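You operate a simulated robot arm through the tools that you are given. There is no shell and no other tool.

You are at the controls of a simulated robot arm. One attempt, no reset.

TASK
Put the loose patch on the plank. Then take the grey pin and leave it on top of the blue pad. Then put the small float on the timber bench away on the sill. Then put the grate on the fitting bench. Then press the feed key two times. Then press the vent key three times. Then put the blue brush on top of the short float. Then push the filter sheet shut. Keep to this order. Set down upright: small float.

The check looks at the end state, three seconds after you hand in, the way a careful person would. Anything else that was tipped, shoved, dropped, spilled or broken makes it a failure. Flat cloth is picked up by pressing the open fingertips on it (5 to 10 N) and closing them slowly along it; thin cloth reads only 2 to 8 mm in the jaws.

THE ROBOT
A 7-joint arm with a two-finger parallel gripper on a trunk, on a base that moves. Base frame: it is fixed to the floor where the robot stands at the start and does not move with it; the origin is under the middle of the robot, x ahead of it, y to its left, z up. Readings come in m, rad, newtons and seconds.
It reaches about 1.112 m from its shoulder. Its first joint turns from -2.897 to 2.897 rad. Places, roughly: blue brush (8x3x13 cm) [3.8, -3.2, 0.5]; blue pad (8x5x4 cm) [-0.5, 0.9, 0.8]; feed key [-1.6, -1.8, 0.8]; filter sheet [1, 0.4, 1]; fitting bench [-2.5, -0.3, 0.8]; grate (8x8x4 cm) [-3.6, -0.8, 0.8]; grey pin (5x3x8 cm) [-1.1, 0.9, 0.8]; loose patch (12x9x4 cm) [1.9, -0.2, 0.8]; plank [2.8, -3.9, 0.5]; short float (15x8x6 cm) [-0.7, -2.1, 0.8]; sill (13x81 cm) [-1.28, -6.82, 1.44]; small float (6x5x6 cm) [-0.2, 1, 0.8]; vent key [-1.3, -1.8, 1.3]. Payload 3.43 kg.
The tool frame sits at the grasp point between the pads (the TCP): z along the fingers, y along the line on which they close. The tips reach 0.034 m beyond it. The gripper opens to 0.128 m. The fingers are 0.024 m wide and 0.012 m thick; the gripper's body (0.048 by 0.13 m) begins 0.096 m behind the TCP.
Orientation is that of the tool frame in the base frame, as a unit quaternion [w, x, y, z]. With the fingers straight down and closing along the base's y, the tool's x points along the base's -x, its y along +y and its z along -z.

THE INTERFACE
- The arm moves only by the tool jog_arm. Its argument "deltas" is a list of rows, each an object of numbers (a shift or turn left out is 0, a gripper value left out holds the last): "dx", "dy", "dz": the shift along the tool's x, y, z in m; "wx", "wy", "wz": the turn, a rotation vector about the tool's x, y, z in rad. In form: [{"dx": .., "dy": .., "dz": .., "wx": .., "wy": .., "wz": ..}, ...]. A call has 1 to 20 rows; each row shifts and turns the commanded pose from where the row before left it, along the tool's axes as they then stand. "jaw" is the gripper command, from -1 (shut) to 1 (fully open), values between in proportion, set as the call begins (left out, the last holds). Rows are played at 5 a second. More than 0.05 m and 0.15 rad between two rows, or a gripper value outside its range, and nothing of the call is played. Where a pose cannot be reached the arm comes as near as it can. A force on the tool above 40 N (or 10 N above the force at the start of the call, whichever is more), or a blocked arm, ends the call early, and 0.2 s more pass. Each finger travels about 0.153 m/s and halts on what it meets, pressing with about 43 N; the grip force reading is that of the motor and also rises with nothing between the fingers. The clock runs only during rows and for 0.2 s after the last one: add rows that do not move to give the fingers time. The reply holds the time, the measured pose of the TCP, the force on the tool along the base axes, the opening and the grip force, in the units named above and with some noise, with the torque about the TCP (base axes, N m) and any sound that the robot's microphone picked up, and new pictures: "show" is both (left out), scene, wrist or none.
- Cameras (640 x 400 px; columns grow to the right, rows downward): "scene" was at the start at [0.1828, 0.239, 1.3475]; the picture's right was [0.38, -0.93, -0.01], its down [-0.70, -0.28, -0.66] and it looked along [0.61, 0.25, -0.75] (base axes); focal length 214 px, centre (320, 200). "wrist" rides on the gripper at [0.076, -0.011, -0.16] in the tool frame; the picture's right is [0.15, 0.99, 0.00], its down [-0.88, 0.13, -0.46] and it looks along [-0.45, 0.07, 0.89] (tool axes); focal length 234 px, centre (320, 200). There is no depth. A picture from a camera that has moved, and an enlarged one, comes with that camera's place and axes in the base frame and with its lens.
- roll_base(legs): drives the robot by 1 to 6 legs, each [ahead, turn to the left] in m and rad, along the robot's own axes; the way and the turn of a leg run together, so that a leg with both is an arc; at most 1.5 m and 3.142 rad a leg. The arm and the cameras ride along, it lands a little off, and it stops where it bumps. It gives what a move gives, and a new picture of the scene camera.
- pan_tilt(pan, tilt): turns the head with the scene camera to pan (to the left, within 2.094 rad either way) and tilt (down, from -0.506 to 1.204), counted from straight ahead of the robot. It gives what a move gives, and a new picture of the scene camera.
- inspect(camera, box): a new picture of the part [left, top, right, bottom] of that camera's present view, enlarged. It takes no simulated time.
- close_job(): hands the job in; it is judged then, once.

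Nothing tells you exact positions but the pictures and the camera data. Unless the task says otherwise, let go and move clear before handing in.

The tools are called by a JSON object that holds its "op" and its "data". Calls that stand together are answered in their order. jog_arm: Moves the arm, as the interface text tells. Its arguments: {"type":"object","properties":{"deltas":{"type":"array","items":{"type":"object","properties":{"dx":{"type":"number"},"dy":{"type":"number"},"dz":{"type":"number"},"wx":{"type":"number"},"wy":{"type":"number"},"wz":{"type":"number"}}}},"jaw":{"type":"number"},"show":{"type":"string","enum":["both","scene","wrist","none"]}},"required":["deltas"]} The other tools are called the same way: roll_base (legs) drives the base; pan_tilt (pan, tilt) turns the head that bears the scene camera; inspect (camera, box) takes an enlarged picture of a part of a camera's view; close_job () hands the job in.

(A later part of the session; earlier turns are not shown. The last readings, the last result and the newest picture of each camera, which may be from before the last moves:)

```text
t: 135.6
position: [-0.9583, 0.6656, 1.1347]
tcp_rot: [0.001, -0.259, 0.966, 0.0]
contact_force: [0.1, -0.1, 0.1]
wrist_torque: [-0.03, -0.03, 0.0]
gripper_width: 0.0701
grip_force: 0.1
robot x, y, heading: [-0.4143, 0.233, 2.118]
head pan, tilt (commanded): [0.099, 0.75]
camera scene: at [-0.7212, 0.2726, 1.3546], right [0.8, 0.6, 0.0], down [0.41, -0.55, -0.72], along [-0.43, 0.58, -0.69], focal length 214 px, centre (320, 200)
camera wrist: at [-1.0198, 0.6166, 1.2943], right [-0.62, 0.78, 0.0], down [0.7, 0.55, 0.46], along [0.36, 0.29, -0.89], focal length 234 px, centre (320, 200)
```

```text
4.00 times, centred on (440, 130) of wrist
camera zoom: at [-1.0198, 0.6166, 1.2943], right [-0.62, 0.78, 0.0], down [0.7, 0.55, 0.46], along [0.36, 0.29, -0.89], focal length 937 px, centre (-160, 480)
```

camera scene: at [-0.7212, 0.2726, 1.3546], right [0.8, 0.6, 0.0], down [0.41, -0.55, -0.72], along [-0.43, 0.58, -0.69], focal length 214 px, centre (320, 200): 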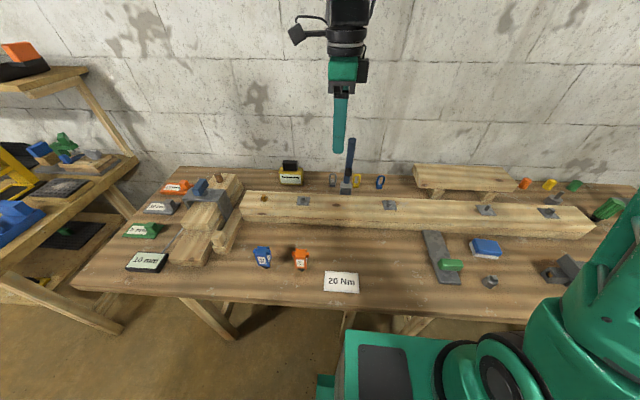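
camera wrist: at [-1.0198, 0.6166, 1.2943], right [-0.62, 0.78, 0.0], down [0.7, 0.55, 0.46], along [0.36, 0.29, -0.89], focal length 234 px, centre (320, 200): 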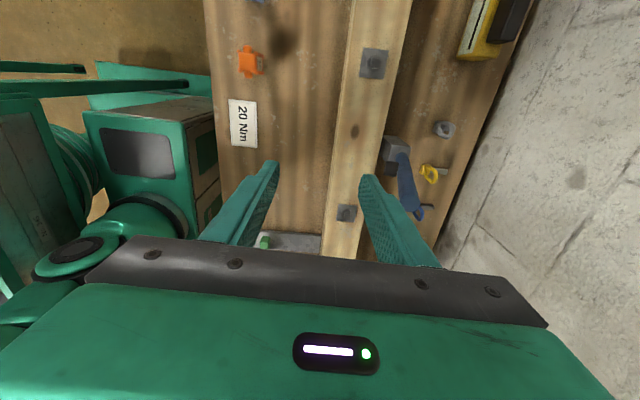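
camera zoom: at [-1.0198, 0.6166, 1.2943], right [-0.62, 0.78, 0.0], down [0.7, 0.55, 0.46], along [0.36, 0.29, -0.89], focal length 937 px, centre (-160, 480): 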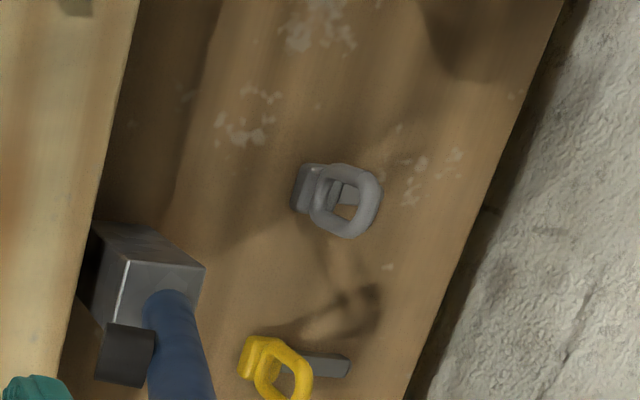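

The pin has a ring standing on a small base with a rod toward the wall; I'll grip the ring across its thickness. Moving left a bit, then forward over it.

{"op": "jog_arm", "data": {"deltas": [{"dx": 0.024}, {"dy": 0.0446, "dz": 0.005}, {"dy": 0.0446, "dz": 0.005}, {"dy": 0.0446, "dz": 0.005}, {"dy": 0.0446, "dz": 0.008}, {"dy": 0.0446, "dz": 0.01}, {"dy": 0.0446, "dz": 0.01}, {}]}}

{"op": "inspect", "data": {"camera": "scene", "box": [240, 30, 440, 205]}}

```text
t: 137.4
position: [-1.1132, 0.8859, 1.0893]
tcp_rot: [0.002, -0.261, 0.965, 0.0]
contact_force: [-0.1, -0.2, 0.3]
wrist_torque: [0.03, 0.02, 0.03]
gripper_width: 0.0702
grip_force: 0.0
robot x, y, heading: [-0.4116, 0.2333, 2.114]
head pan, tilt (commanded): [0.099, 0.75]
camera scene: at [-0.7213, 0.2727, 1.3546], right [0.8, 0.6, 0.0], down [0.41, -0.55, -0.72], along [-0.43, 0.58, -0.69], focal length 214 px, centre (320, 200)
camera wrist: at [-1.1742, 0.8373, 1.2491], right [-0.62, 0.78, 0.0], down [0.69, 0.55, 0.46], along [0.36, 0.29, -0.89], focal length 234 px, centre (320, 200)
```

scene: 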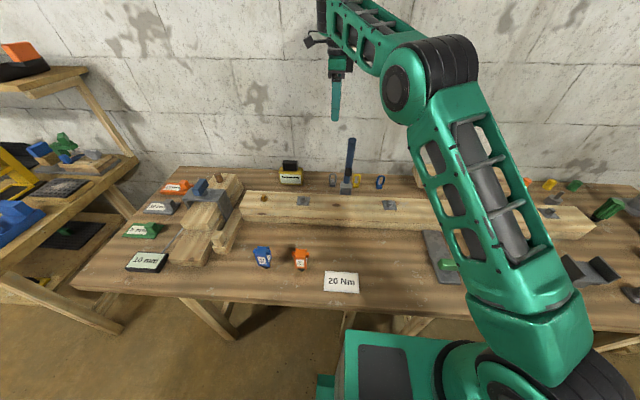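
wrist: 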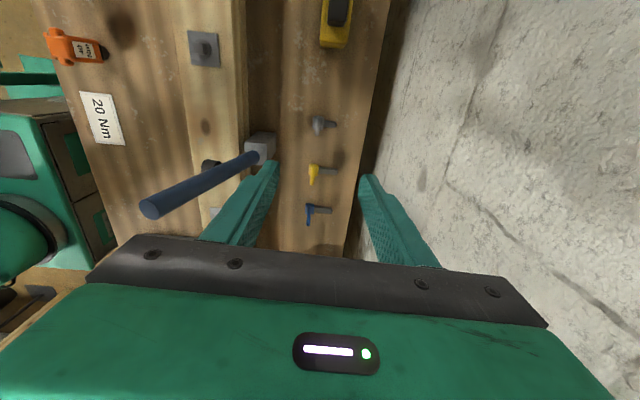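

```text
2.29 times, centred on (340, 118) of scene
camera zoom: at [-0.7213, 0.2727, 1.3546], right [0.8, 0.6, 0.0], down [0.41, -0.55, -0.72], along [-0.43, 0.58, -0.69], focal length 490 px, centre (274, 389)
```

zoom: 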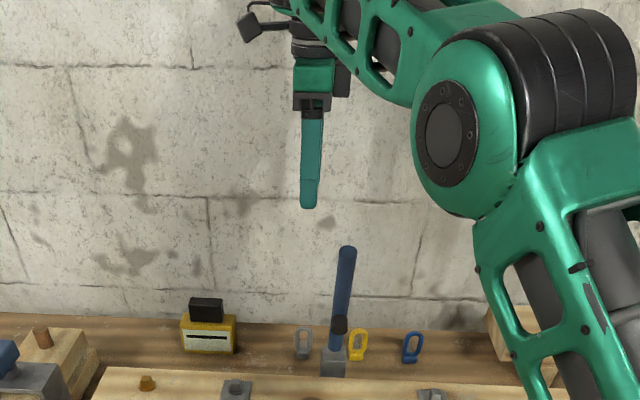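

Aligned over the pin. Descending in stages, checking the lever clearance.

{"op": "jog_arm", "data": {"deltas": [{"dz": 0.04}, {"dz": 0.04}, {"dz": 0.04}, {"dz": 0.03}, {}]}}

{"op": "inspect", "data": {"camera": "scene", "box": [240, 60, 440, 210]}}

{"op": "inspect", "data": {"camera": "wrist", "box": [220, 80, 420, 205]}}

```text
t: 138.6
position: [-1.1136, 0.885, 0.9424]
tcp_rot: [0.001, -0.26, 0.966, 0.0]
contact_force: [0.7, -0.3, 0.4]
wrist_torque: [0.04, 0.0, -0.02]
gripper_width: 0.0704
grip_force: 0.1
robot x, y, heading: [-0.4136, 0.2354, 2.111]
head pan, tilt (commanded): [0.099, 0.75]
camera scene: at [-0.7212, 0.2727, 1.3546], right [0.8, 0.6, 0.0], down [0.41, -0.55, -0.72], along [-0.43, 0.58, -0.69], focal length 214 px, centre (320, 200)
camera wrist: at [-1.1733, 0.8365, 1.1023], right [-0.62, 0.78, 0.0], down [0.7, 0.55, 0.46], along [0.36, 0.29, -0.89], focal length 234 px, centre (320, 200)
```

scene: 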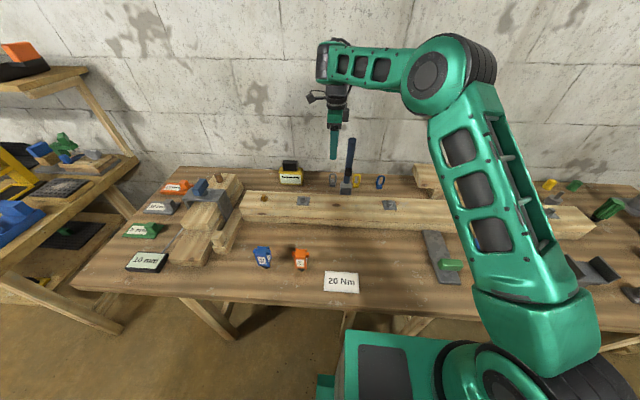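
wrist: 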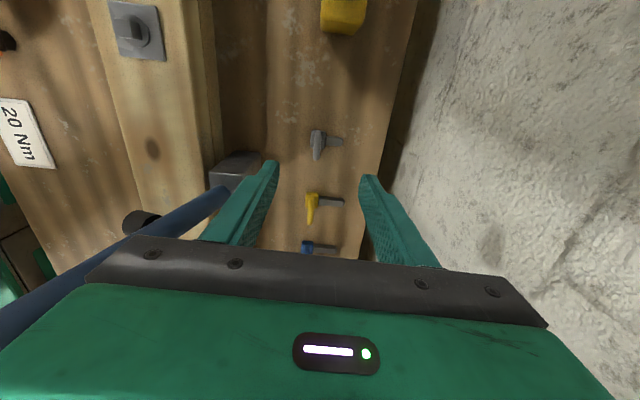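

```text
2.67 times, centred on (340, 135) of scene
camera zoom: at [-0.7212, 0.2727, 1.3546], right [0.8, 0.6, 0.0], down [0.41, -0.55, -0.72], along [-0.43, 0.58, -0.69], focal length 572 px, centre (267, 373)
```

zoom: 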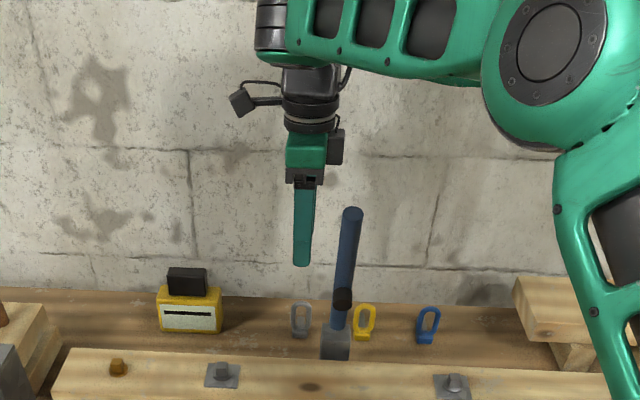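

```text
3.20 times, centred on (320, 142) of wrist
camera zoom: at [-1.1733, 0.8365, 1.1023], right [-0.62, 0.78, 0.0], down [0.7, 0.55, 0.46], along [0.36, 0.29, -0.89], focal length 749 px, centre (320, 384)
```

zoom: 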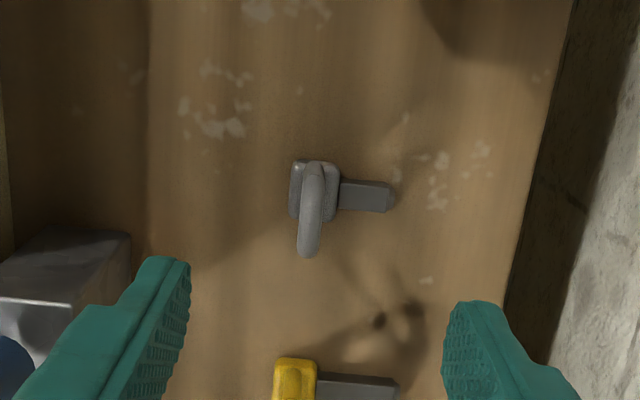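

{"op": "jog_arm", "data": {"deltas": [{"dz": 0.04}, {"dz": 0.04}, {"dz": 0.03}, {}]}}

{"op": "inspect", "data": {"camera": "scene", "box": [260, 80, 440, 210]}}

{"op": "inspect", "data": {"camera": "wrist", "box": [220, 100, 420, 225]}}

```text
t: 139.6
position: [-1.1134, 0.8853, 0.8302]
tcp_rot: [0.001, -0.26, 0.966, 0.0]
contact_force: [0.4, -0.1, -0.5]
wrist_torque: [0.0, 0.0, -0.02]
gripper_width: 0.0702
grip_force: 0.1
robot x, y, heading: [-0.4128, 0.2368, 2.116]
head pan, tilt (commanded): [0.099, 0.75]
camera scene: at [-0.7212, 0.2727, 1.3546], right [0.8, 0.6, 0.0], down [0.41, -0.55, -0.72], along [-0.43, 0.58, -0.69], focal length 214 px, centre (320, 200)
camera wrist: at [-1.1739, 0.8379, 0.9906], right [-0.62, 0.78, 0.0], down [0.7, 0.55, 0.46], along [0.36, 0.29, -0.89], focal length 234 px, centre (320, 200)
```

scene: 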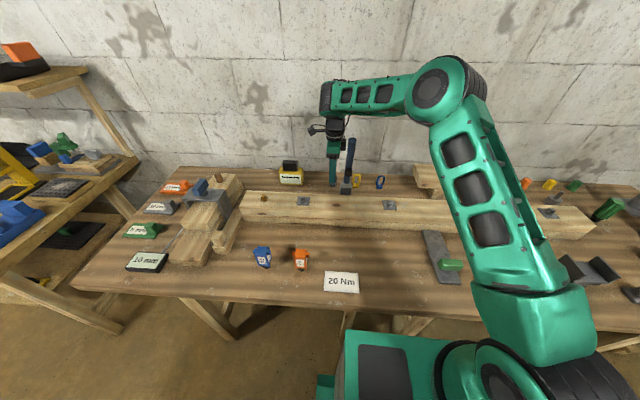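
wrist: 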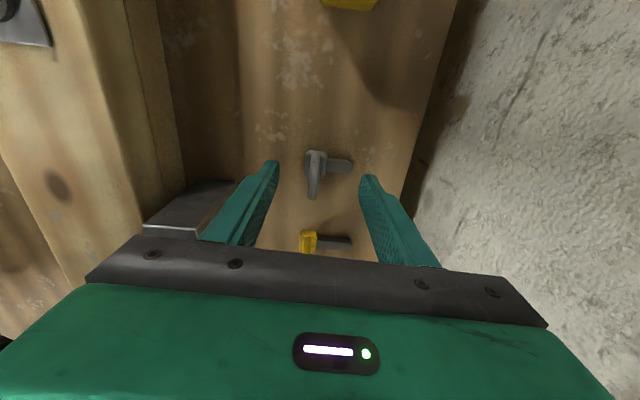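

```text
3.08 times, centred on (350, 145) of scene
camera zoom: at [-0.7212, 0.2727, 1.3546], right [0.8, 0.6, 0.0], down [0.41, -0.55, -0.72], along [-0.43, 0.58, -0.69], focal length 660 px, centre (228, 369)
```

zoom: 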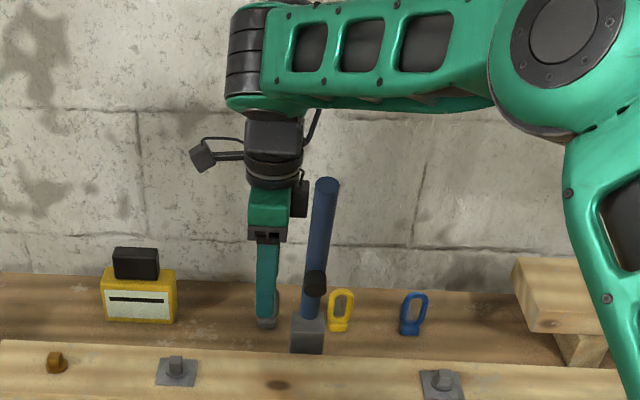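

```text
3.20 times, centred on (320, 162) of wrist
camera zoom: at [-1.1739, 0.8379, 0.9906], right [-0.62, 0.78, 0.0], down [0.7, 0.55, 0.46], along [0.36, 0.29, -0.89], focal length 749 px, centre (320, 320)
```

zoom: 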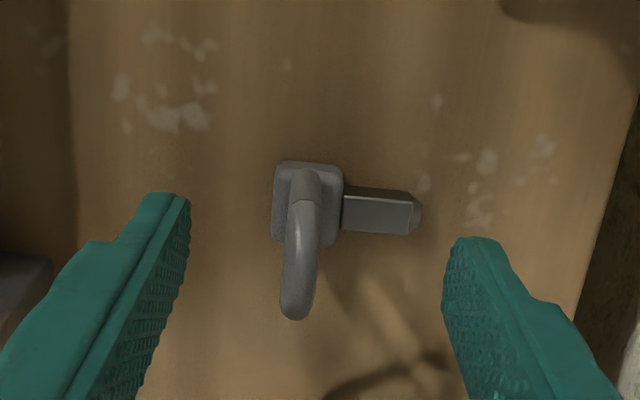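

The ring (≈11 mm thick) is between the fingers. I'll drop 20 mm more, centre on it and close.

{"op": "jog_arm", "data": {"deltas": [{"dy": -0.004, "dz": 0.01}, {"dz": 0.01}, {}], "show": "none"}}

{"op": "jog_arm", "data": {"deltas": [{}, {}, {}], "jaw": -1}}

{"op": "inspect", "data": {"camera": "wrist", "box": [220, 100, 420, 225]}}

```text
t: 140.4
position: [-1.1115, 0.8823, 0.8113]
tcp_rot: [0.0, -0.26, 0.966, 0.002]
contact_force: [-0.2, 0.6, 0.4]
wrist_torque: [0.03, 0.0, 0.0]
gripper_width: 0.0704
grip_force: 0.1
robot x, y, heading: [-0.4138, 0.2388, 2.121]
head pan, tilt (commanded): [0.099, 0.75]
```

```text
t: 141.2
position: [-1.1112, 0.882, 0.811]
tcp_rot: [0.001, -0.26, 0.966, 0.001]
contact_force: [-0.1, 0.6, 1.4]
wrist_torque: [-0.02, 0.03, 0.01]
gripper_width: 0.0229
grip_force: 43.3
robot x, y, heading: [-0.415, 0.2377, 2.113]
head pan, tilt (commanded): [0.099, 0.75]
camera scene: at [-0.7213, 0.2727, 1.3546], right [0.8, 0.6, 0.0], down [0.41, -0.55, -0.72], along [-0.43, 0.58, -0.69], focal length 214 px, centre (320, 200)
camera wrist: at [-1.1713, 0.8335, 0.9712], right [-0.62, 0.78, 0.0], down [0.69, 0.55, 0.46], along [0.36, 0.29, -0.89], focal length 234 px, centre (320, 200)
```

scene: 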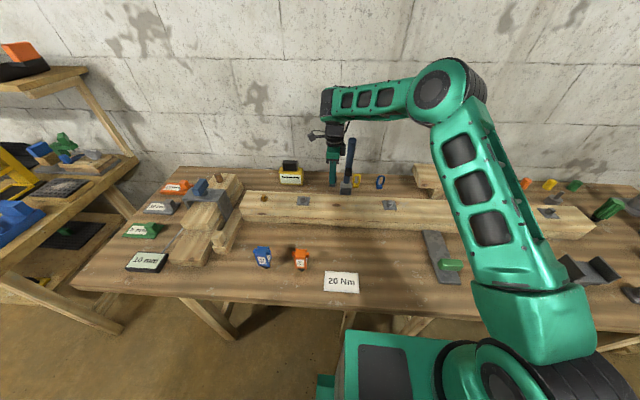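
wrist: 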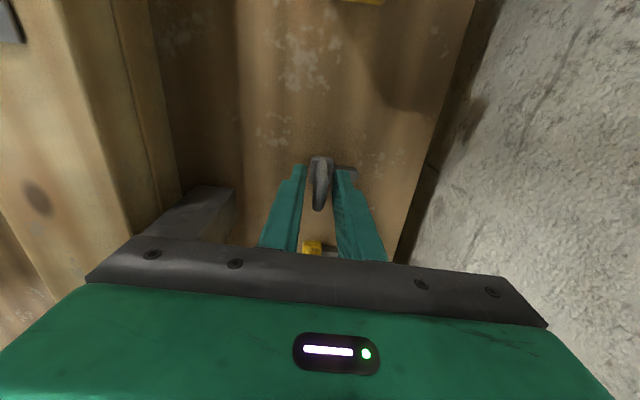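

```text
3.20 times, centred on (320, 162) of wrist
camera zoom: at [-1.1713, 0.8335, 0.9712], right [-0.62, 0.78, 0.0], down [0.69, 0.55, 0.46], along [0.36, 0.29, -0.89], focal length 749 px, centre (320, 320)
```

zoom: 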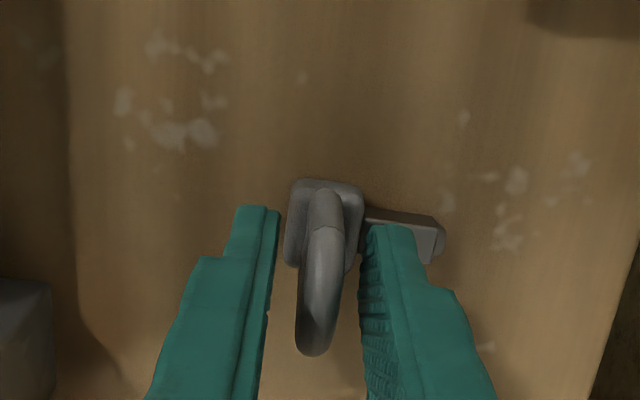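

The fingertips caught the wider base (23 mm). I'll open, rise ~13 mm and close on the ring itself.

{"op": "jog_arm", "data": {"deltas": [{}, {}], "jaw": -0.4, "show": "none"}}

{"op": "jog_arm", "data": {"deltas": [{"dz": -0.013}, {}], "show": "none"}}

{"op": "jog_arm", "data": {"deltas": [{}, {}, {}], "jaw": -1, "show": "wrist"}}

{"op": "inspect", "data": {"camera": "wrist", "box": [220, 100, 420, 225]}}

```text
t: 141.8
position: [-1.1104, 0.8812, 0.8119]
tcp_rot: [0.001, -0.261, 0.965, 0.002]
contact_force: [0.3, -0.7, 0.3]
wrist_torque: [-0.02, 0.01, 0.0]
gripper_width: 0.0384
grip_force: 0.0
robot x, y, heading: [-0.4158, 0.2342, 2.115]
head pan, tilt (commanded): [0.099, 0.75]
```

```text
t: 142.4
position: [-1.1106, 0.8813, 0.8241]
tcp_rot: [0.001, -0.26, 0.966, 0.001]
contact_force: [-0.2, 0.3, -0.2]
wrist_torque: [0.02, -0.02, 0.02]
gripper_width: 0.0386
grip_force: 0.0
robot x, y, heading: [-0.4144, 0.2347, 2.113]
head pan, tilt (commanded): [0.099, 0.75]
```

```text
t: 143.2
position: [-1.1108, 0.8821, 0.8243]
tcp_rot: [0.0, -0.261, 0.965, 0.001]
contact_force: [-0.1, -0.5, 1.0]
wrist_torque: [-0.06, 0.04, -0.02]
gripper_width: 0.0227
grip_force: 42.9
robot x, y, heading: [-0.4121, 0.2369, 2.118]
head pan, tilt (commanded): [0.099, 0.75]
camera wrist: at [-1.1713, 0.8336, 0.9843], right [-0.62, 0.78, 0.0], down [0.69, 0.55, 0.46], along [0.36, 0.29, -0.89], focal length 234 px, centre (320, 200)
```

wrist: 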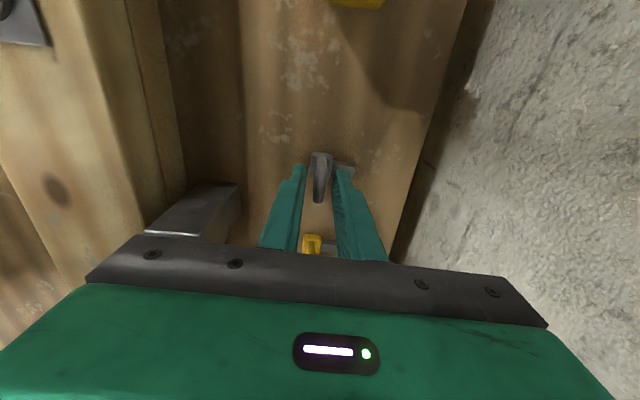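

```text
3.20 times, centred on (320, 162) of wrist
camera zoom: at [-1.1713, 0.8336, 0.9843], right [-0.62, 0.78, 0.0], down [0.69, 0.55, 0.46], along [0.36, 0.29, -0.89], focal length 749 px, centre (320, 320)
```

zoom: 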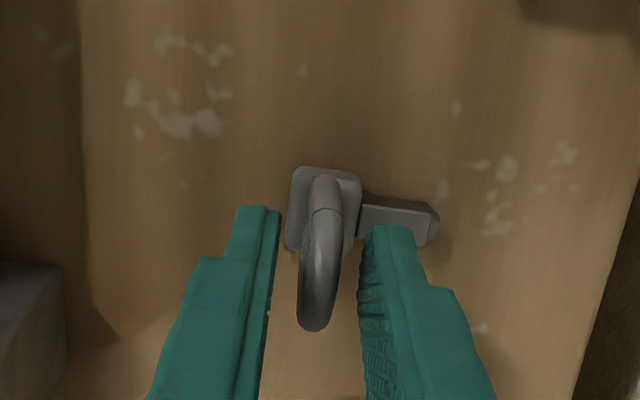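

The collision width is the same 22.7 mm here, grip force is firm. Lifting to test.

{"op": "jog_arm", "data": {"deltas": [{"dz": -0.015}, {"dz": -0.03}, {"dz": -0.03}, {}]}}

{"op": "inspect", "data": {"camera": "scene", "box": [280, 100, 420, 210]}}

```text
t: 144.2
position: [-1.1119, 0.8815, 0.8985]
tcp_rot: [0.001, -0.261, 0.965, 0.001]
contact_force: [-0.2, -1.2, -0.8]
wrist_torque: [-0.01, -0.01, 0.02]
gripper_width: 0.0228
grip_force: 43.2
robot x, y, heading: [-0.4158, 0.2325, 2.114]
head pan, tilt (commanded): [0.099, 0.75]
camera scene: at [-0.7213, 0.2728, 1.3546], right [0.8, 0.6, 0.0], down [0.41, -0.55, -0.72], along [-0.43, 0.58, -0.69], focal length 214 px, centre (320, 200)
camera wrist: at [-1.1731, 0.8334, 1.0594], right [-0.62, 0.78, 0.0], down [0.69, 0.55, 0.46], along [0.36, 0.29, -0.89], focal length 234 px, centre (320, 200)
```

scene: 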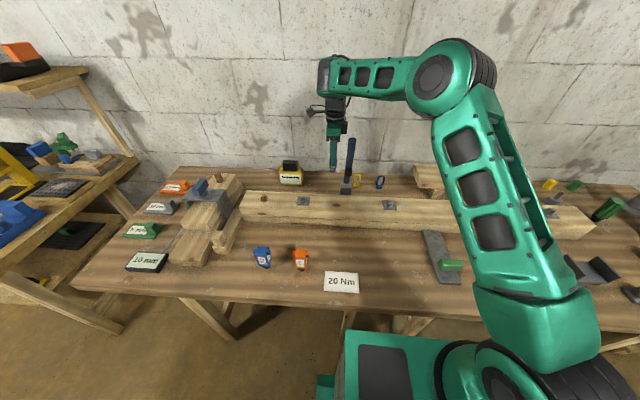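
wrist: 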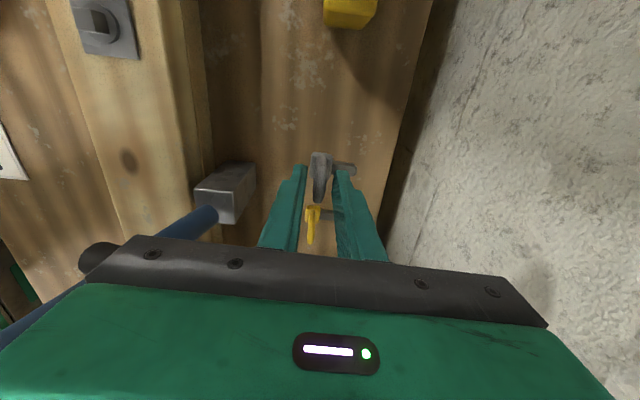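

```text
3.64 times, centred on (350, 155) of scene
camera zoom: at [-0.7213, 0.2728, 1.3546], right [0.8, 0.6, 0.0], down [0.41, -0.55, -0.72], along [-0.43, 0.58, -0.69], focal length 780 px, centre (211, 364)
```

zoom: 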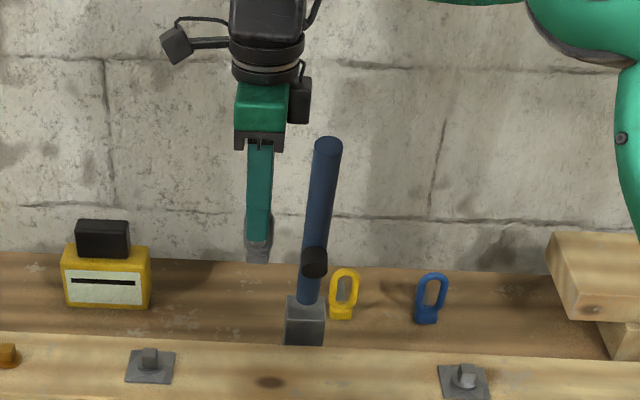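

The pin is held. I'll raise, back away from the wall beside the lever, then inspect the blue pad.

{"op": "jog_arm", "data": {"deltas": [{"dz": -0.045}, {"dz": -0.045}, {"dz": -0.03}, {"dy": -0.045}, {"dy": -0.045}, {"dy": -0.045}, {"dy": -0.045}, {"dy": -0.045}, {}]}}

{"op": "inspect", "data": {"camera": "scene", "box": [400, 180, 600, 305]}}

```text
t: 146.2
position: [-0.9953, 0.6878, 1.0208]
tcp_rot: [0.001, -0.26, 0.966, 0.0]
contact_force: [0.0, -0.6, -0.7]
wrist_torque: [-0.02, 0.01, 0.03]
gripper_width: 0.0227
grip_force: 43.3
robot x, y, heading: [-0.4155, 0.2345, 2.111]
head pan, tilt (commanded): [0.099, 0.75]
camera scene: at [-0.7212, 0.2727, 1.3546], right [0.8, 0.6, 0.0], down [0.41, -0.55, -0.72], along [-0.43, 0.58, -0.69], focal length 214 px, centre (320, 200)
camera wrist: at [-1.057, 0.639, 1.1803], right [-0.62, 0.78, 0.0], down [0.7, 0.55, 0.46], along [0.36, 0.29, -0.89], focal length 234 px, centre (320, 200)
```

scene: 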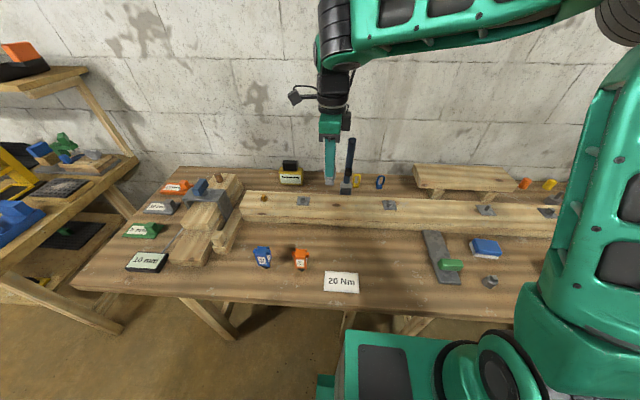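
wrist: 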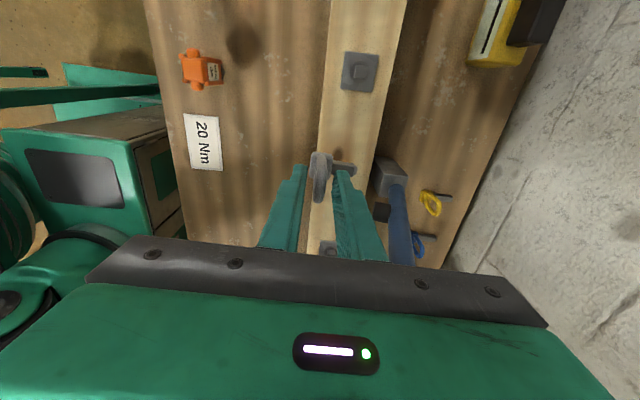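

```text
3.20 times, centred on (500, 242) of scene
camera zoom: at [-0.7212, 0.2727, 1.3546], right [0.8, 0.6, 0.0], down [0.41, -0.55, -0.72], along [-0.43, 0.58, -0.69], focal length 686 px, centre (-256, 64)
```

zoom: 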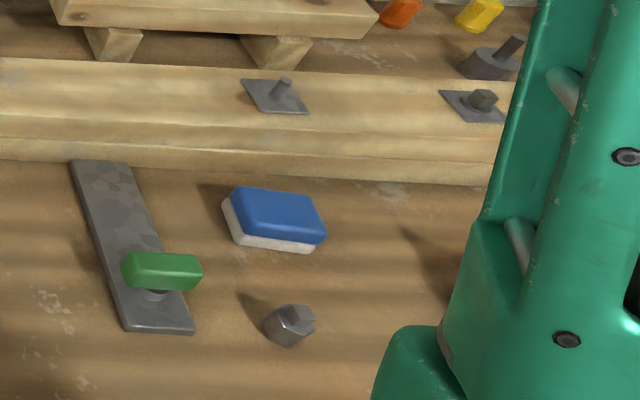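

The pad's long side runs along the bench. I'll turn the hand back so the pin's rod lies along the pad's length, and move over the pad.

{"op": "jog_arm", "data": {"deltas": [{"wz": -0.145}, {"wz": -0.145}, {"wz": -0.145}, {"wz": -0.145}, {"wz": -0.145}, {"wz": -0.145}, {"wz": -0.145}, {"wz": -0.145}, {"wz": -0.145}, {"wz": -0.145}, {"wz": -0.145}, {}], "show": "none"}}

{"op": "jog_arm", "data": {"deltas": [{"dx": 0.0044, "dy": -0.0433}, {"dx": 0.0044, "dy": -0.0433}, {"dx": 0.0044, "dy": -0.0433}, {"dx": 0.0044, "dy": -0.0433}, {"dx": 0.0044, "dy": -0.0433}, {"dx": 0.0044, "dy": -0.0433}, {"dx": 0.0044, "dy": -0.0433}, {"dx": 0.0044, "dy": -0.0433}, {"dx": 0.0044, "dy": -0.0433}, {"dx": 0.0044, "dy": -0.0433}, {"dx": 0.0044, "dy": -0.0433}, {"dx": 0.0044, "dy": -0.0433}, {}]}}

{"op": "inspect", "data": {"camera": "wrist", "box": [220, 60, 420, 210]}}

```text
t: 148.8
position: [-0.9983, 0.6861, 1.0195]
tcp_rot: [-0.001, 0.873, -0.488, 0.0]
contact_force: [0.4, 0.3, -1.0]
wrist_torque: [-0.01, -0.03, 0.01]
gripper_width: 0.0229
grip_force: 43.4
robot x, y, heading: [-0.4169, 0.2359, 2.115]
head pan, tilt (commanded): [0.099, 0.75]
```

```text
t: 151.6
position: [-0.5275, 0.9121, 1.0195]
tcp_rot: [-0.001, 0.872, -0.489, 0.0]
contact_force: [0.7, -0.3, -0.2]
wrist_torque: [-0.01, 0.01, 0.03]
gripper_width: 0.0229
grip_force: 42.8
robot x, y, heading: [-0.4143, 0.2328, 2.109]
head pan, tilt (commanded): [0.099, 0.75]
camera scene: at [-0.7211, 0.2726, 1.3546], right [0.8, 0.6, 0.0], down [0.41, -0.55, -0.72], along [-0.43, 0.58, -0.69], focal length 214 px, centre (320, 200)
camera wrist: at [-0.4793, 0.8524, 1.1795], right [-0.77, -0.64, 0.0], down [-0.57, 0.68, 0.46], along [-0.29, 0.35, -0.89], focal length 234 px, centre (320, 200)
```

scene: 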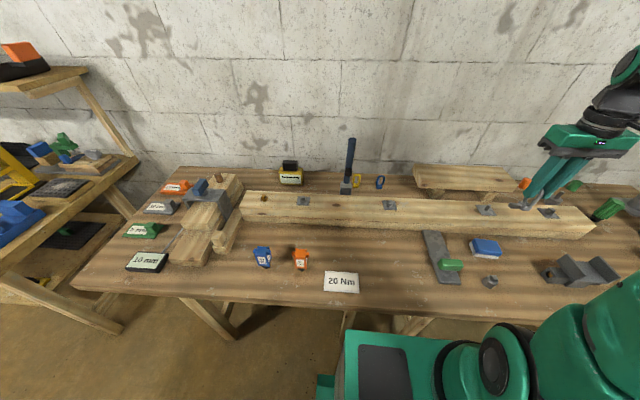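
wrist: 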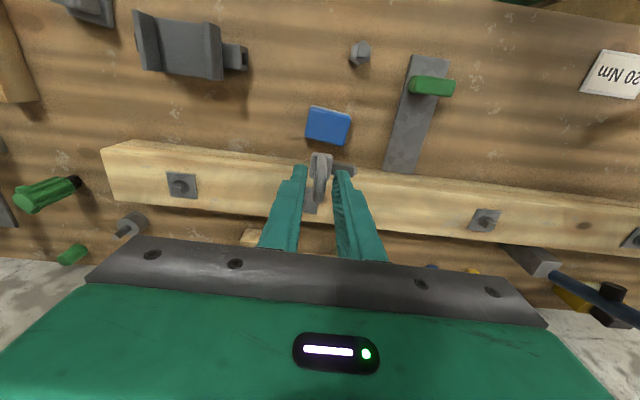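

```text
2.67 times, centred on (320, 135) of wrist
camera zoom: at [-0.4793, 0.8524, 1.1795], right [-0.77, -0.64, 0.0], down [-0.57, 0.68, 0.46], along [-0.29, 0.35, -0.89], focal length 624 px, centre (320, 373)
```

zoom: 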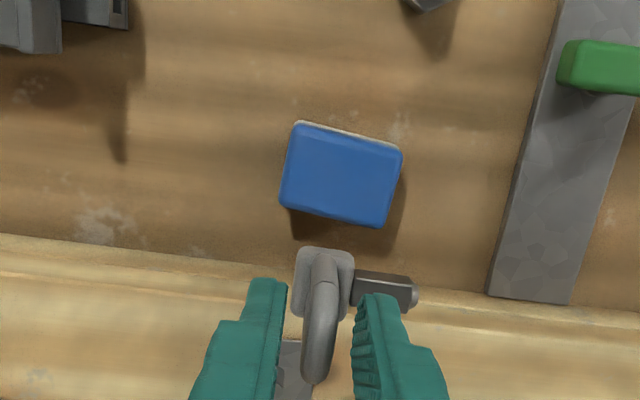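

The pin is nearly over the pad; a ~10 mm correction toward me, then descend.

{"op": "jog_arm", "data": {"deltas": [{"dx": 0.0097, "dy": -0.0015}, {"dz": 0.04}, {"dz": 0.04}, {"dz": 0.03}, {}]}}

{"op": "inspect", "data": {"camera": "wrist", "box": [220, 60, 420, 210]}}

{"op": "inspect", "data": {"camera": "scene", "box": [400, 150, 600, 275]}}

```text
t: 152.8
position: [-0.5197, 0.9056, 0.9082]
tcp_rot: [-0.002, 0.872, -0.489, 0.0]
contact_force: [1.1, -0.1, -0.3]
wrist_torque: [0.01, 0.03, 0.01]
gripper_width: 0.0228
grip_force: 43.1
robot x, y, heading: [-0.4129, 0.2355, 2.113]
head pan, tilt (commanded): [0.099, 0.75]
camera scene: at [-0.7211, 0.2726, 1.3546], right [0.8, 0.6, 0.0], down [0.41, -0.55, -0.72], along [-0.43, 0.58, -0.69], focal length 214 px, centre (320, 200)
camera wrist: at [-0.4701, 0.8459, 1.069], right [-0.77, -0.64, 0.0], down [-0.57, 0.68, 0.46], along [-0.29, 0.35, -0.89], focal length 234 px, centre (320, 200)
```

scene: 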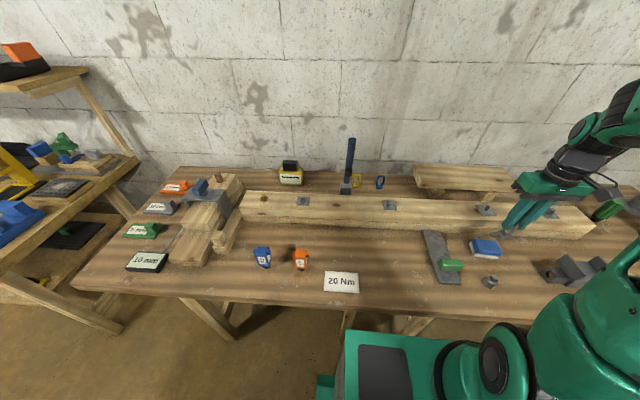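
wrist: 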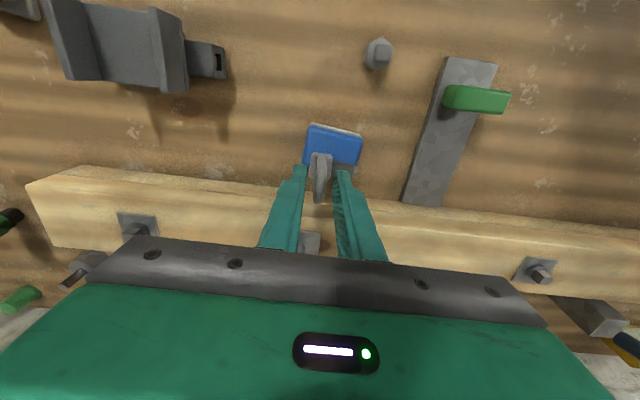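

```text
2.67 times, centred on (320, 135) of wrist
camera zoom: at [-0.4701, 0.8459, 1.069], right [-0.77, -0.64, 0.0], down [-0.57, 0.68, 0.46], along [-0.29, 0.35, -0.89], focal length 624 px, centre (320, 373)
```

zoom: 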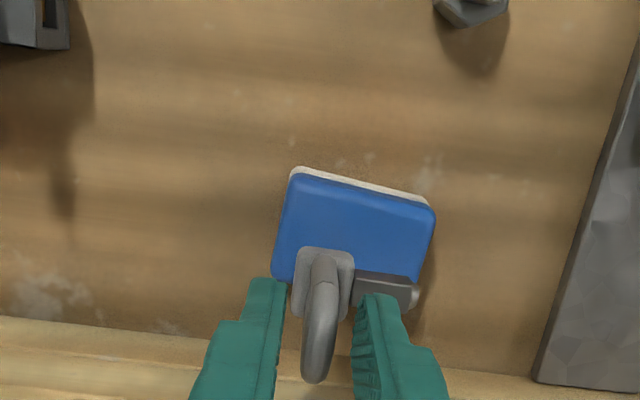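

```text
3.20 times, centred on (500, 212) of scene
camera zoom: at [-0.7211, 0.2726, 1.3546], right [0.8, 0.6, 0.0], down [0.41, -0.55, -0.72], along [-0.43, 0.58, -0.69], focal length 686 px, centre (-256, 160)
```

zoom: 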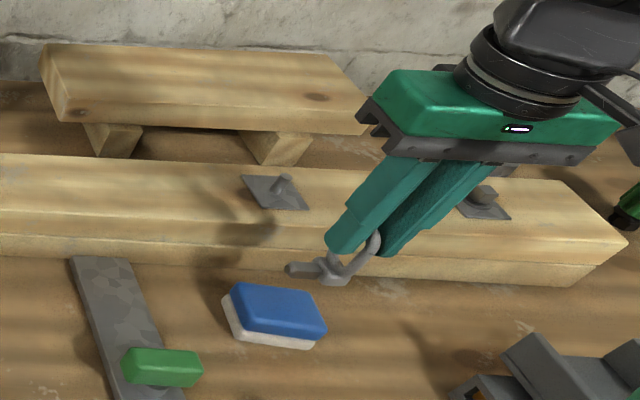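

{"op": "jog_arm", "data": {"deltas": [{"dx": 0.005, "dz": 0.015}, {"dz": 0.015}, {}]}}

{"op": "inspect", "data": {"camera": "wrist", "box": [220, 80, 420, 205]}}

{"op": "inspect", "data": {"camera": "scene", "box": [430, 190, 560, 271]}}

```text
t: 153.6
position: [-0.5181, 0.9014, 0.8795]
tcp_rot: [0.0, 0.873, -0.488, 0.001]
contact_force: [0.1, 0.2, -0.8]
wrist_torque: [0.0, 0.01, -0.01]
gripper_width: 0.0228
grip_force: 43.2
robot x, y, heading: [-0.4125, 0.237, 2.114]
head pan, tilt (commanded): [0.099, 0.75]
camera scene: at [-0.7211, 0.2727, 1.3546], right [0.8, 0.6, 0.0], down [0.41, -0.55, -0.72], along [-0.43, 0.58, -0.69], focal length 214 px, centre (320, 200)
camera wrist: at [-0.4687, 0.8424, 1.0394], right [-0.77, -0.64, 0.0], down [-0.57, 0.68, 0.46], along [-0.29, 0.35, -0.89], focal length 234 px, centre (320, 200)
```

scene: 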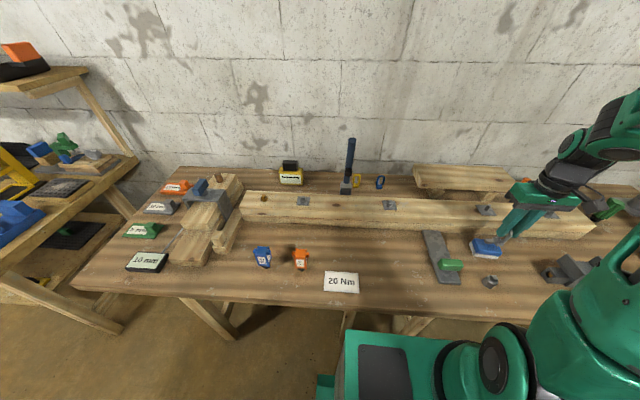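
wrist: 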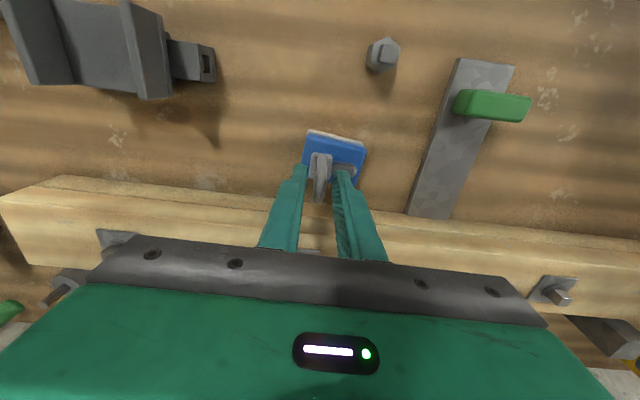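

```text
3.20 times, centred on (320, 142) of wrist
camera zoom: at [-0.4687, 0.8424, 1.0394], right [-0.77, -0.64, 0.0], down [-0.57, 0.68, 0.46], along [-0.29, 0.35, -0.89], focal length 749 px, centre (320, 384)
```

zoom: 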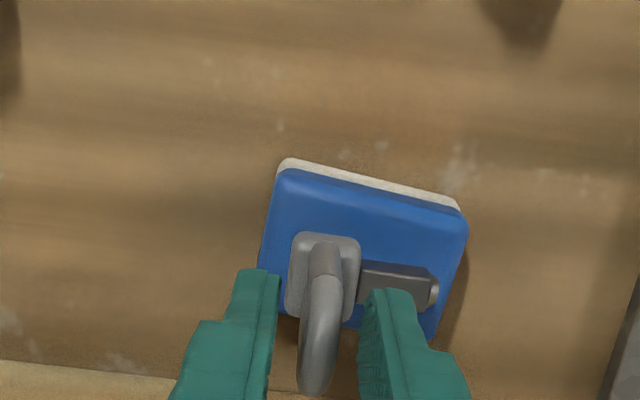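

```text
4.92 times, centred on (495, 230) of scene
camera zoom: at [-0.7211, 0.2727, 1.3546], right [0.8, 0.6, 0.0], down [0.41, -0.55, -0.72], along [-0.43, 0.58, -0.69], focal length 1056 px, centre (-542, 50)
```

zoom: 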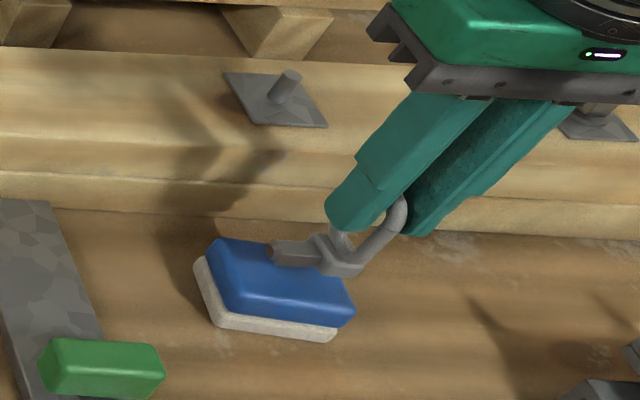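

Alignment over the pad is good. Lowering gently to contact.

{"op": "jog_arm", "data": {"deltas": [{"dy": 0.003, "dz": 0.004}, {"dz": 0.004}, {}], "show": "none"}}

{"op": "jog_arm", "data": {"deltas": [{"dz": 0.003}, {}], "show": "none"}}

{"op": "jog_arm", "data": {"deltas": [{"dz": 0.003}, {}], "show": "none"}}

```text
t: 154.4
position: [-0.5202, 0.9, 0.8704]
tcp_rot: [-0.001, 0.873, -0.488, 0.001]
contact_force: [-0.9, -0.5, -0.8]
wrist_torque: [0.03, 0.01, 0.01]
gripper_width: 0.0227
grip_force: 43.4
robot x, y, heading: [-0.412, 0.2374, 2.11]
head pan, tilt (commanded): [0.099, 0.75]
```

```text
t: 155.0
position: [-0.5206, 0.9011, 0.8667]
tcp_rot: [-0.001, 0.872, -0.489, 0.0]
contact_force: [0.1, 0.6, 0.4]
wrist_torque: [0.02, 0.01, -0.01]
gripper_width: 0.0226
grip_force: 42.5
robot x, y, heading: [-0.4131, 0.2348, 2.11]
head pan, tilt (commanded): [0.099, 0.75]
```

```text
t: 155.6
position: [-0.5205, 0.9, 0.8644]
tcp_rot: [0.0, 0.873, -0.488, 0.0]
contact_force: [0.2, 0.7, -0.3]
wrist_torque: [-0.01, 0.02, 0.03]
gripper_width: 0.0226
grip_force: 42.9
robot x, y, heading: [-0.4139, 0.2334, 2.114]
head pan, tilt (commanded): [0.099, 0.75]
```

{"op": "jog_arm", "data": {"deltas": [{"dz": 0.002}, {}], "show": "none"}}

{"op": "jog_arm", "data": {"deltas": [{"dz": 0.002}, {}], "show": "none"}}

{"op": "jog_arm", "data": {"deltas": [{"dz": 0.002}, {}], "show": "none"}}

{"op": "inspect", "data": {"camera": "scene", "box": [430, 190, 560, 271]}}

```text
t: 156.2
position: [-0.5199, 0.8992, 0.8633]
tcp_rot: [0.0, 0.873, -0.488, 0.0]
contact_force: [-1.0, -0.3, -0.5]
wrist_torque: [-0.01, -0.02, 0.02]
gripper_width: 0.0229
grip_force: 43.4
robot x, y, heading: [-0.4121, 0.2362, 2.113]
head pan, tilt (commanded): [0.099, 0.75]
```

```text
t: 156.8
position: [-0.5204, 0.8993, 0.8618]
tcp_rot: [-0.001, 0.873, -0.489, -0.001]
contact_force: [1.1, -2.1, 20.1]
wrist_torque: [-0.27, 0.12, 0.01]
gripper_width: 0.0225
grip_force: 42.4
robot x, y, heading: [-0.414, 0.2355, 2.116]
head pan, tilt (commanded): [0.099, 0.75]
```

```text
t: 157.4
position: [-0.5204, 0.8999, 0.86]
tcp_rot: [-0.002, 0.873, -0.487, -0.001]
contact_force: [1.0, 2.1, 33.4]
wrist_torque: [-0.01, 0.29, 0.02]
gripper_width: 0.0227
grip_force: 43.1
robot x, y, heading: [-0.4142, 0.2355, 2.113]
head pan, tilt (commanded): [0.099, 0.75]
```

```text
4.92 times, centred on (495, 230) of scene
camera zoom: at [-0.7209, 0.2717, 1.3547], right [0.8, 0.6, 0.0], down [0.41, -0.55, -0.72], along [-0.43, 0.58, -0.69], focal length 1056 px, centre (-542, 50)
```

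zoom: 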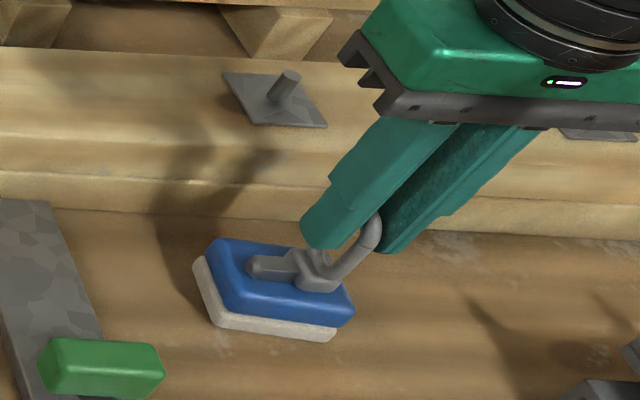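

The pin rests on the pad. Easing and releasing.

{"op": "jog_arm", "data": {"deltas": [{"dz": -0.002}, {"dz": -0.001}, {}], "show": "none"}}

{"op": "jog_arm", "data": {"deltas": [{}, {}, {}], "jaw": -0.3, "show": "none"}}

{"op": "inspect", "data": {"camera": "scene", "box": [430, 190, 560, 271]}}

{"op": "jog_arm", "data": {"deltas": [{"dz": -0.01}, {"dz": -0.03}, {"dz": -0.04}, {"dz": -0.05}, {"dz": -0.05}, {}]}}

{"op": "inspect", "data": {"camera": "scene", "box": [430, 190, 560, 271]}}

```text
t: 158.2
position: [-0.5201, 0.8986, 0.8624]
tcp_rot: [0.0, 0.872, -0.489, 0.0]
contact_force: [0.1, 0.4, -0.5]
wrist_torque: [0.01, -0.02, 0.03]
gripper_width: 0.0228
grip_force: 43.2
robot x, y, heading: [-0.4152, 0.2368, 2.113]
head pan, tilt (commanded): [0.099, 0.75]
```

```text
t: 159.0
position: [-0.5199, 0.8996, 0.8623]
tcp_rot: [0.0, 0.873, -0.487, -0.001]
contact_force: [0.2, -0.5, 0.1]
wrist_torque: [0.03, 0.02, -0.01]
gripper_width: 0.0445
grip_force: 0.1
robot x, y, heading: [-0.415, 0.2355, 2.111]
head pan, tilt (commanded): [0.099, 0.75]
```

```text
4.92 times, centred on (495, 230) of scene
camera zoom: at [-0.7211, 0.2726, 1.3546], right [0.8, 0.6, 0.0], down [0.41, -0.55, -0.72], along [-0.43, 0.58, -0.69], focal length 1056 px, centre (-542, 50)
```

zoom: 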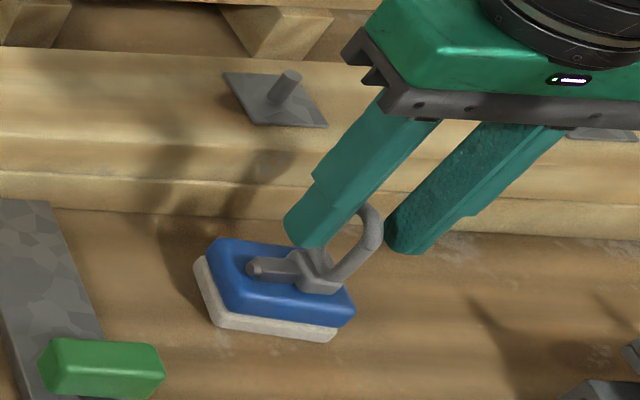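

```text
t: 160.4
position: [-0.5203, 0.8984, 1.0438]
tcp_rot: [-0.001, 0.873, -0.487, 0.001]
contact_force: [-0.2, 0.7, -0.3]
wrist_torque: [0.01, -0.01, 0.0]
gripper_width: 0.0448
grip_force: 0.0
robot x, y, heading: [-0.4116, 0.2383, 2.116]
head pan, tilt (commanded): [0.099, 0.75]
camera scene: at [-0.7211, 0.2727, 1.3546], right [0.8, 0.6, 0.0], down [0.41, -0.55, -0.72], along [-0.43, 0.58, -0.69], focal length 214 px, centre (320, 200)
camera wrist: at [-0.4718, 0.8387, 1.2047], right [-0.77, -0.64, 0.0], down [-0.57, 0.68, 0.46], along [-0.29, 0.35, -0.89], focal length 234 px, centre (320, 200)
```

scene: 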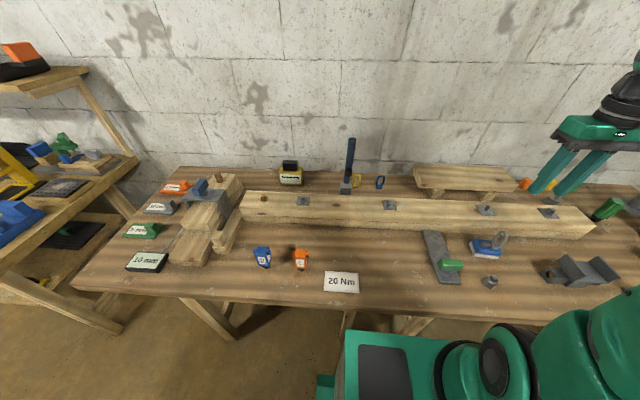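
wrist: 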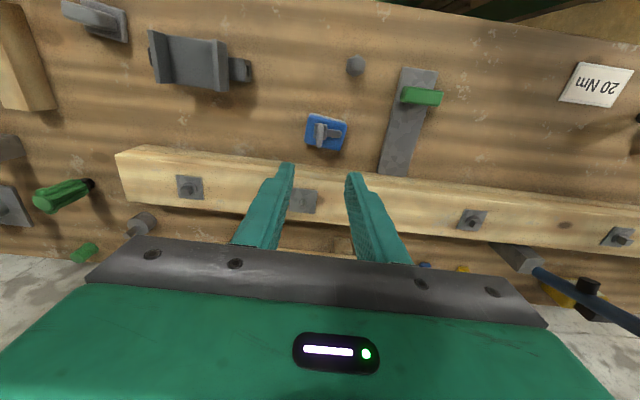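

```text
4.92 times, centred on (495, 230) of scene
camera zoom: at [-0.7211, 0.2727, 1.3546], right [0.8, 0.6, 0.0], down [0.41, -0.55, -0.72], along [-0.43, 0.58, -0.69], focal length 1056 px, centre (-542, 50)
```

zoom: 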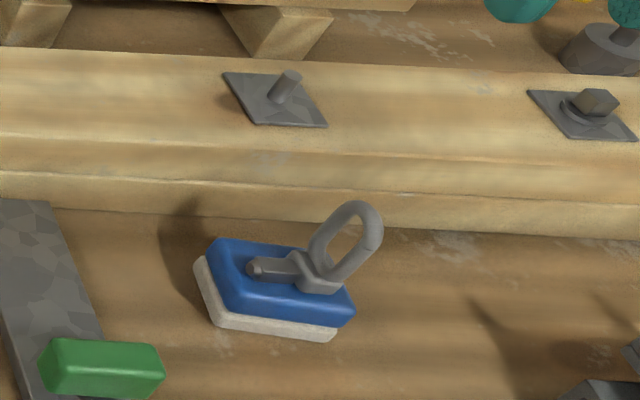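

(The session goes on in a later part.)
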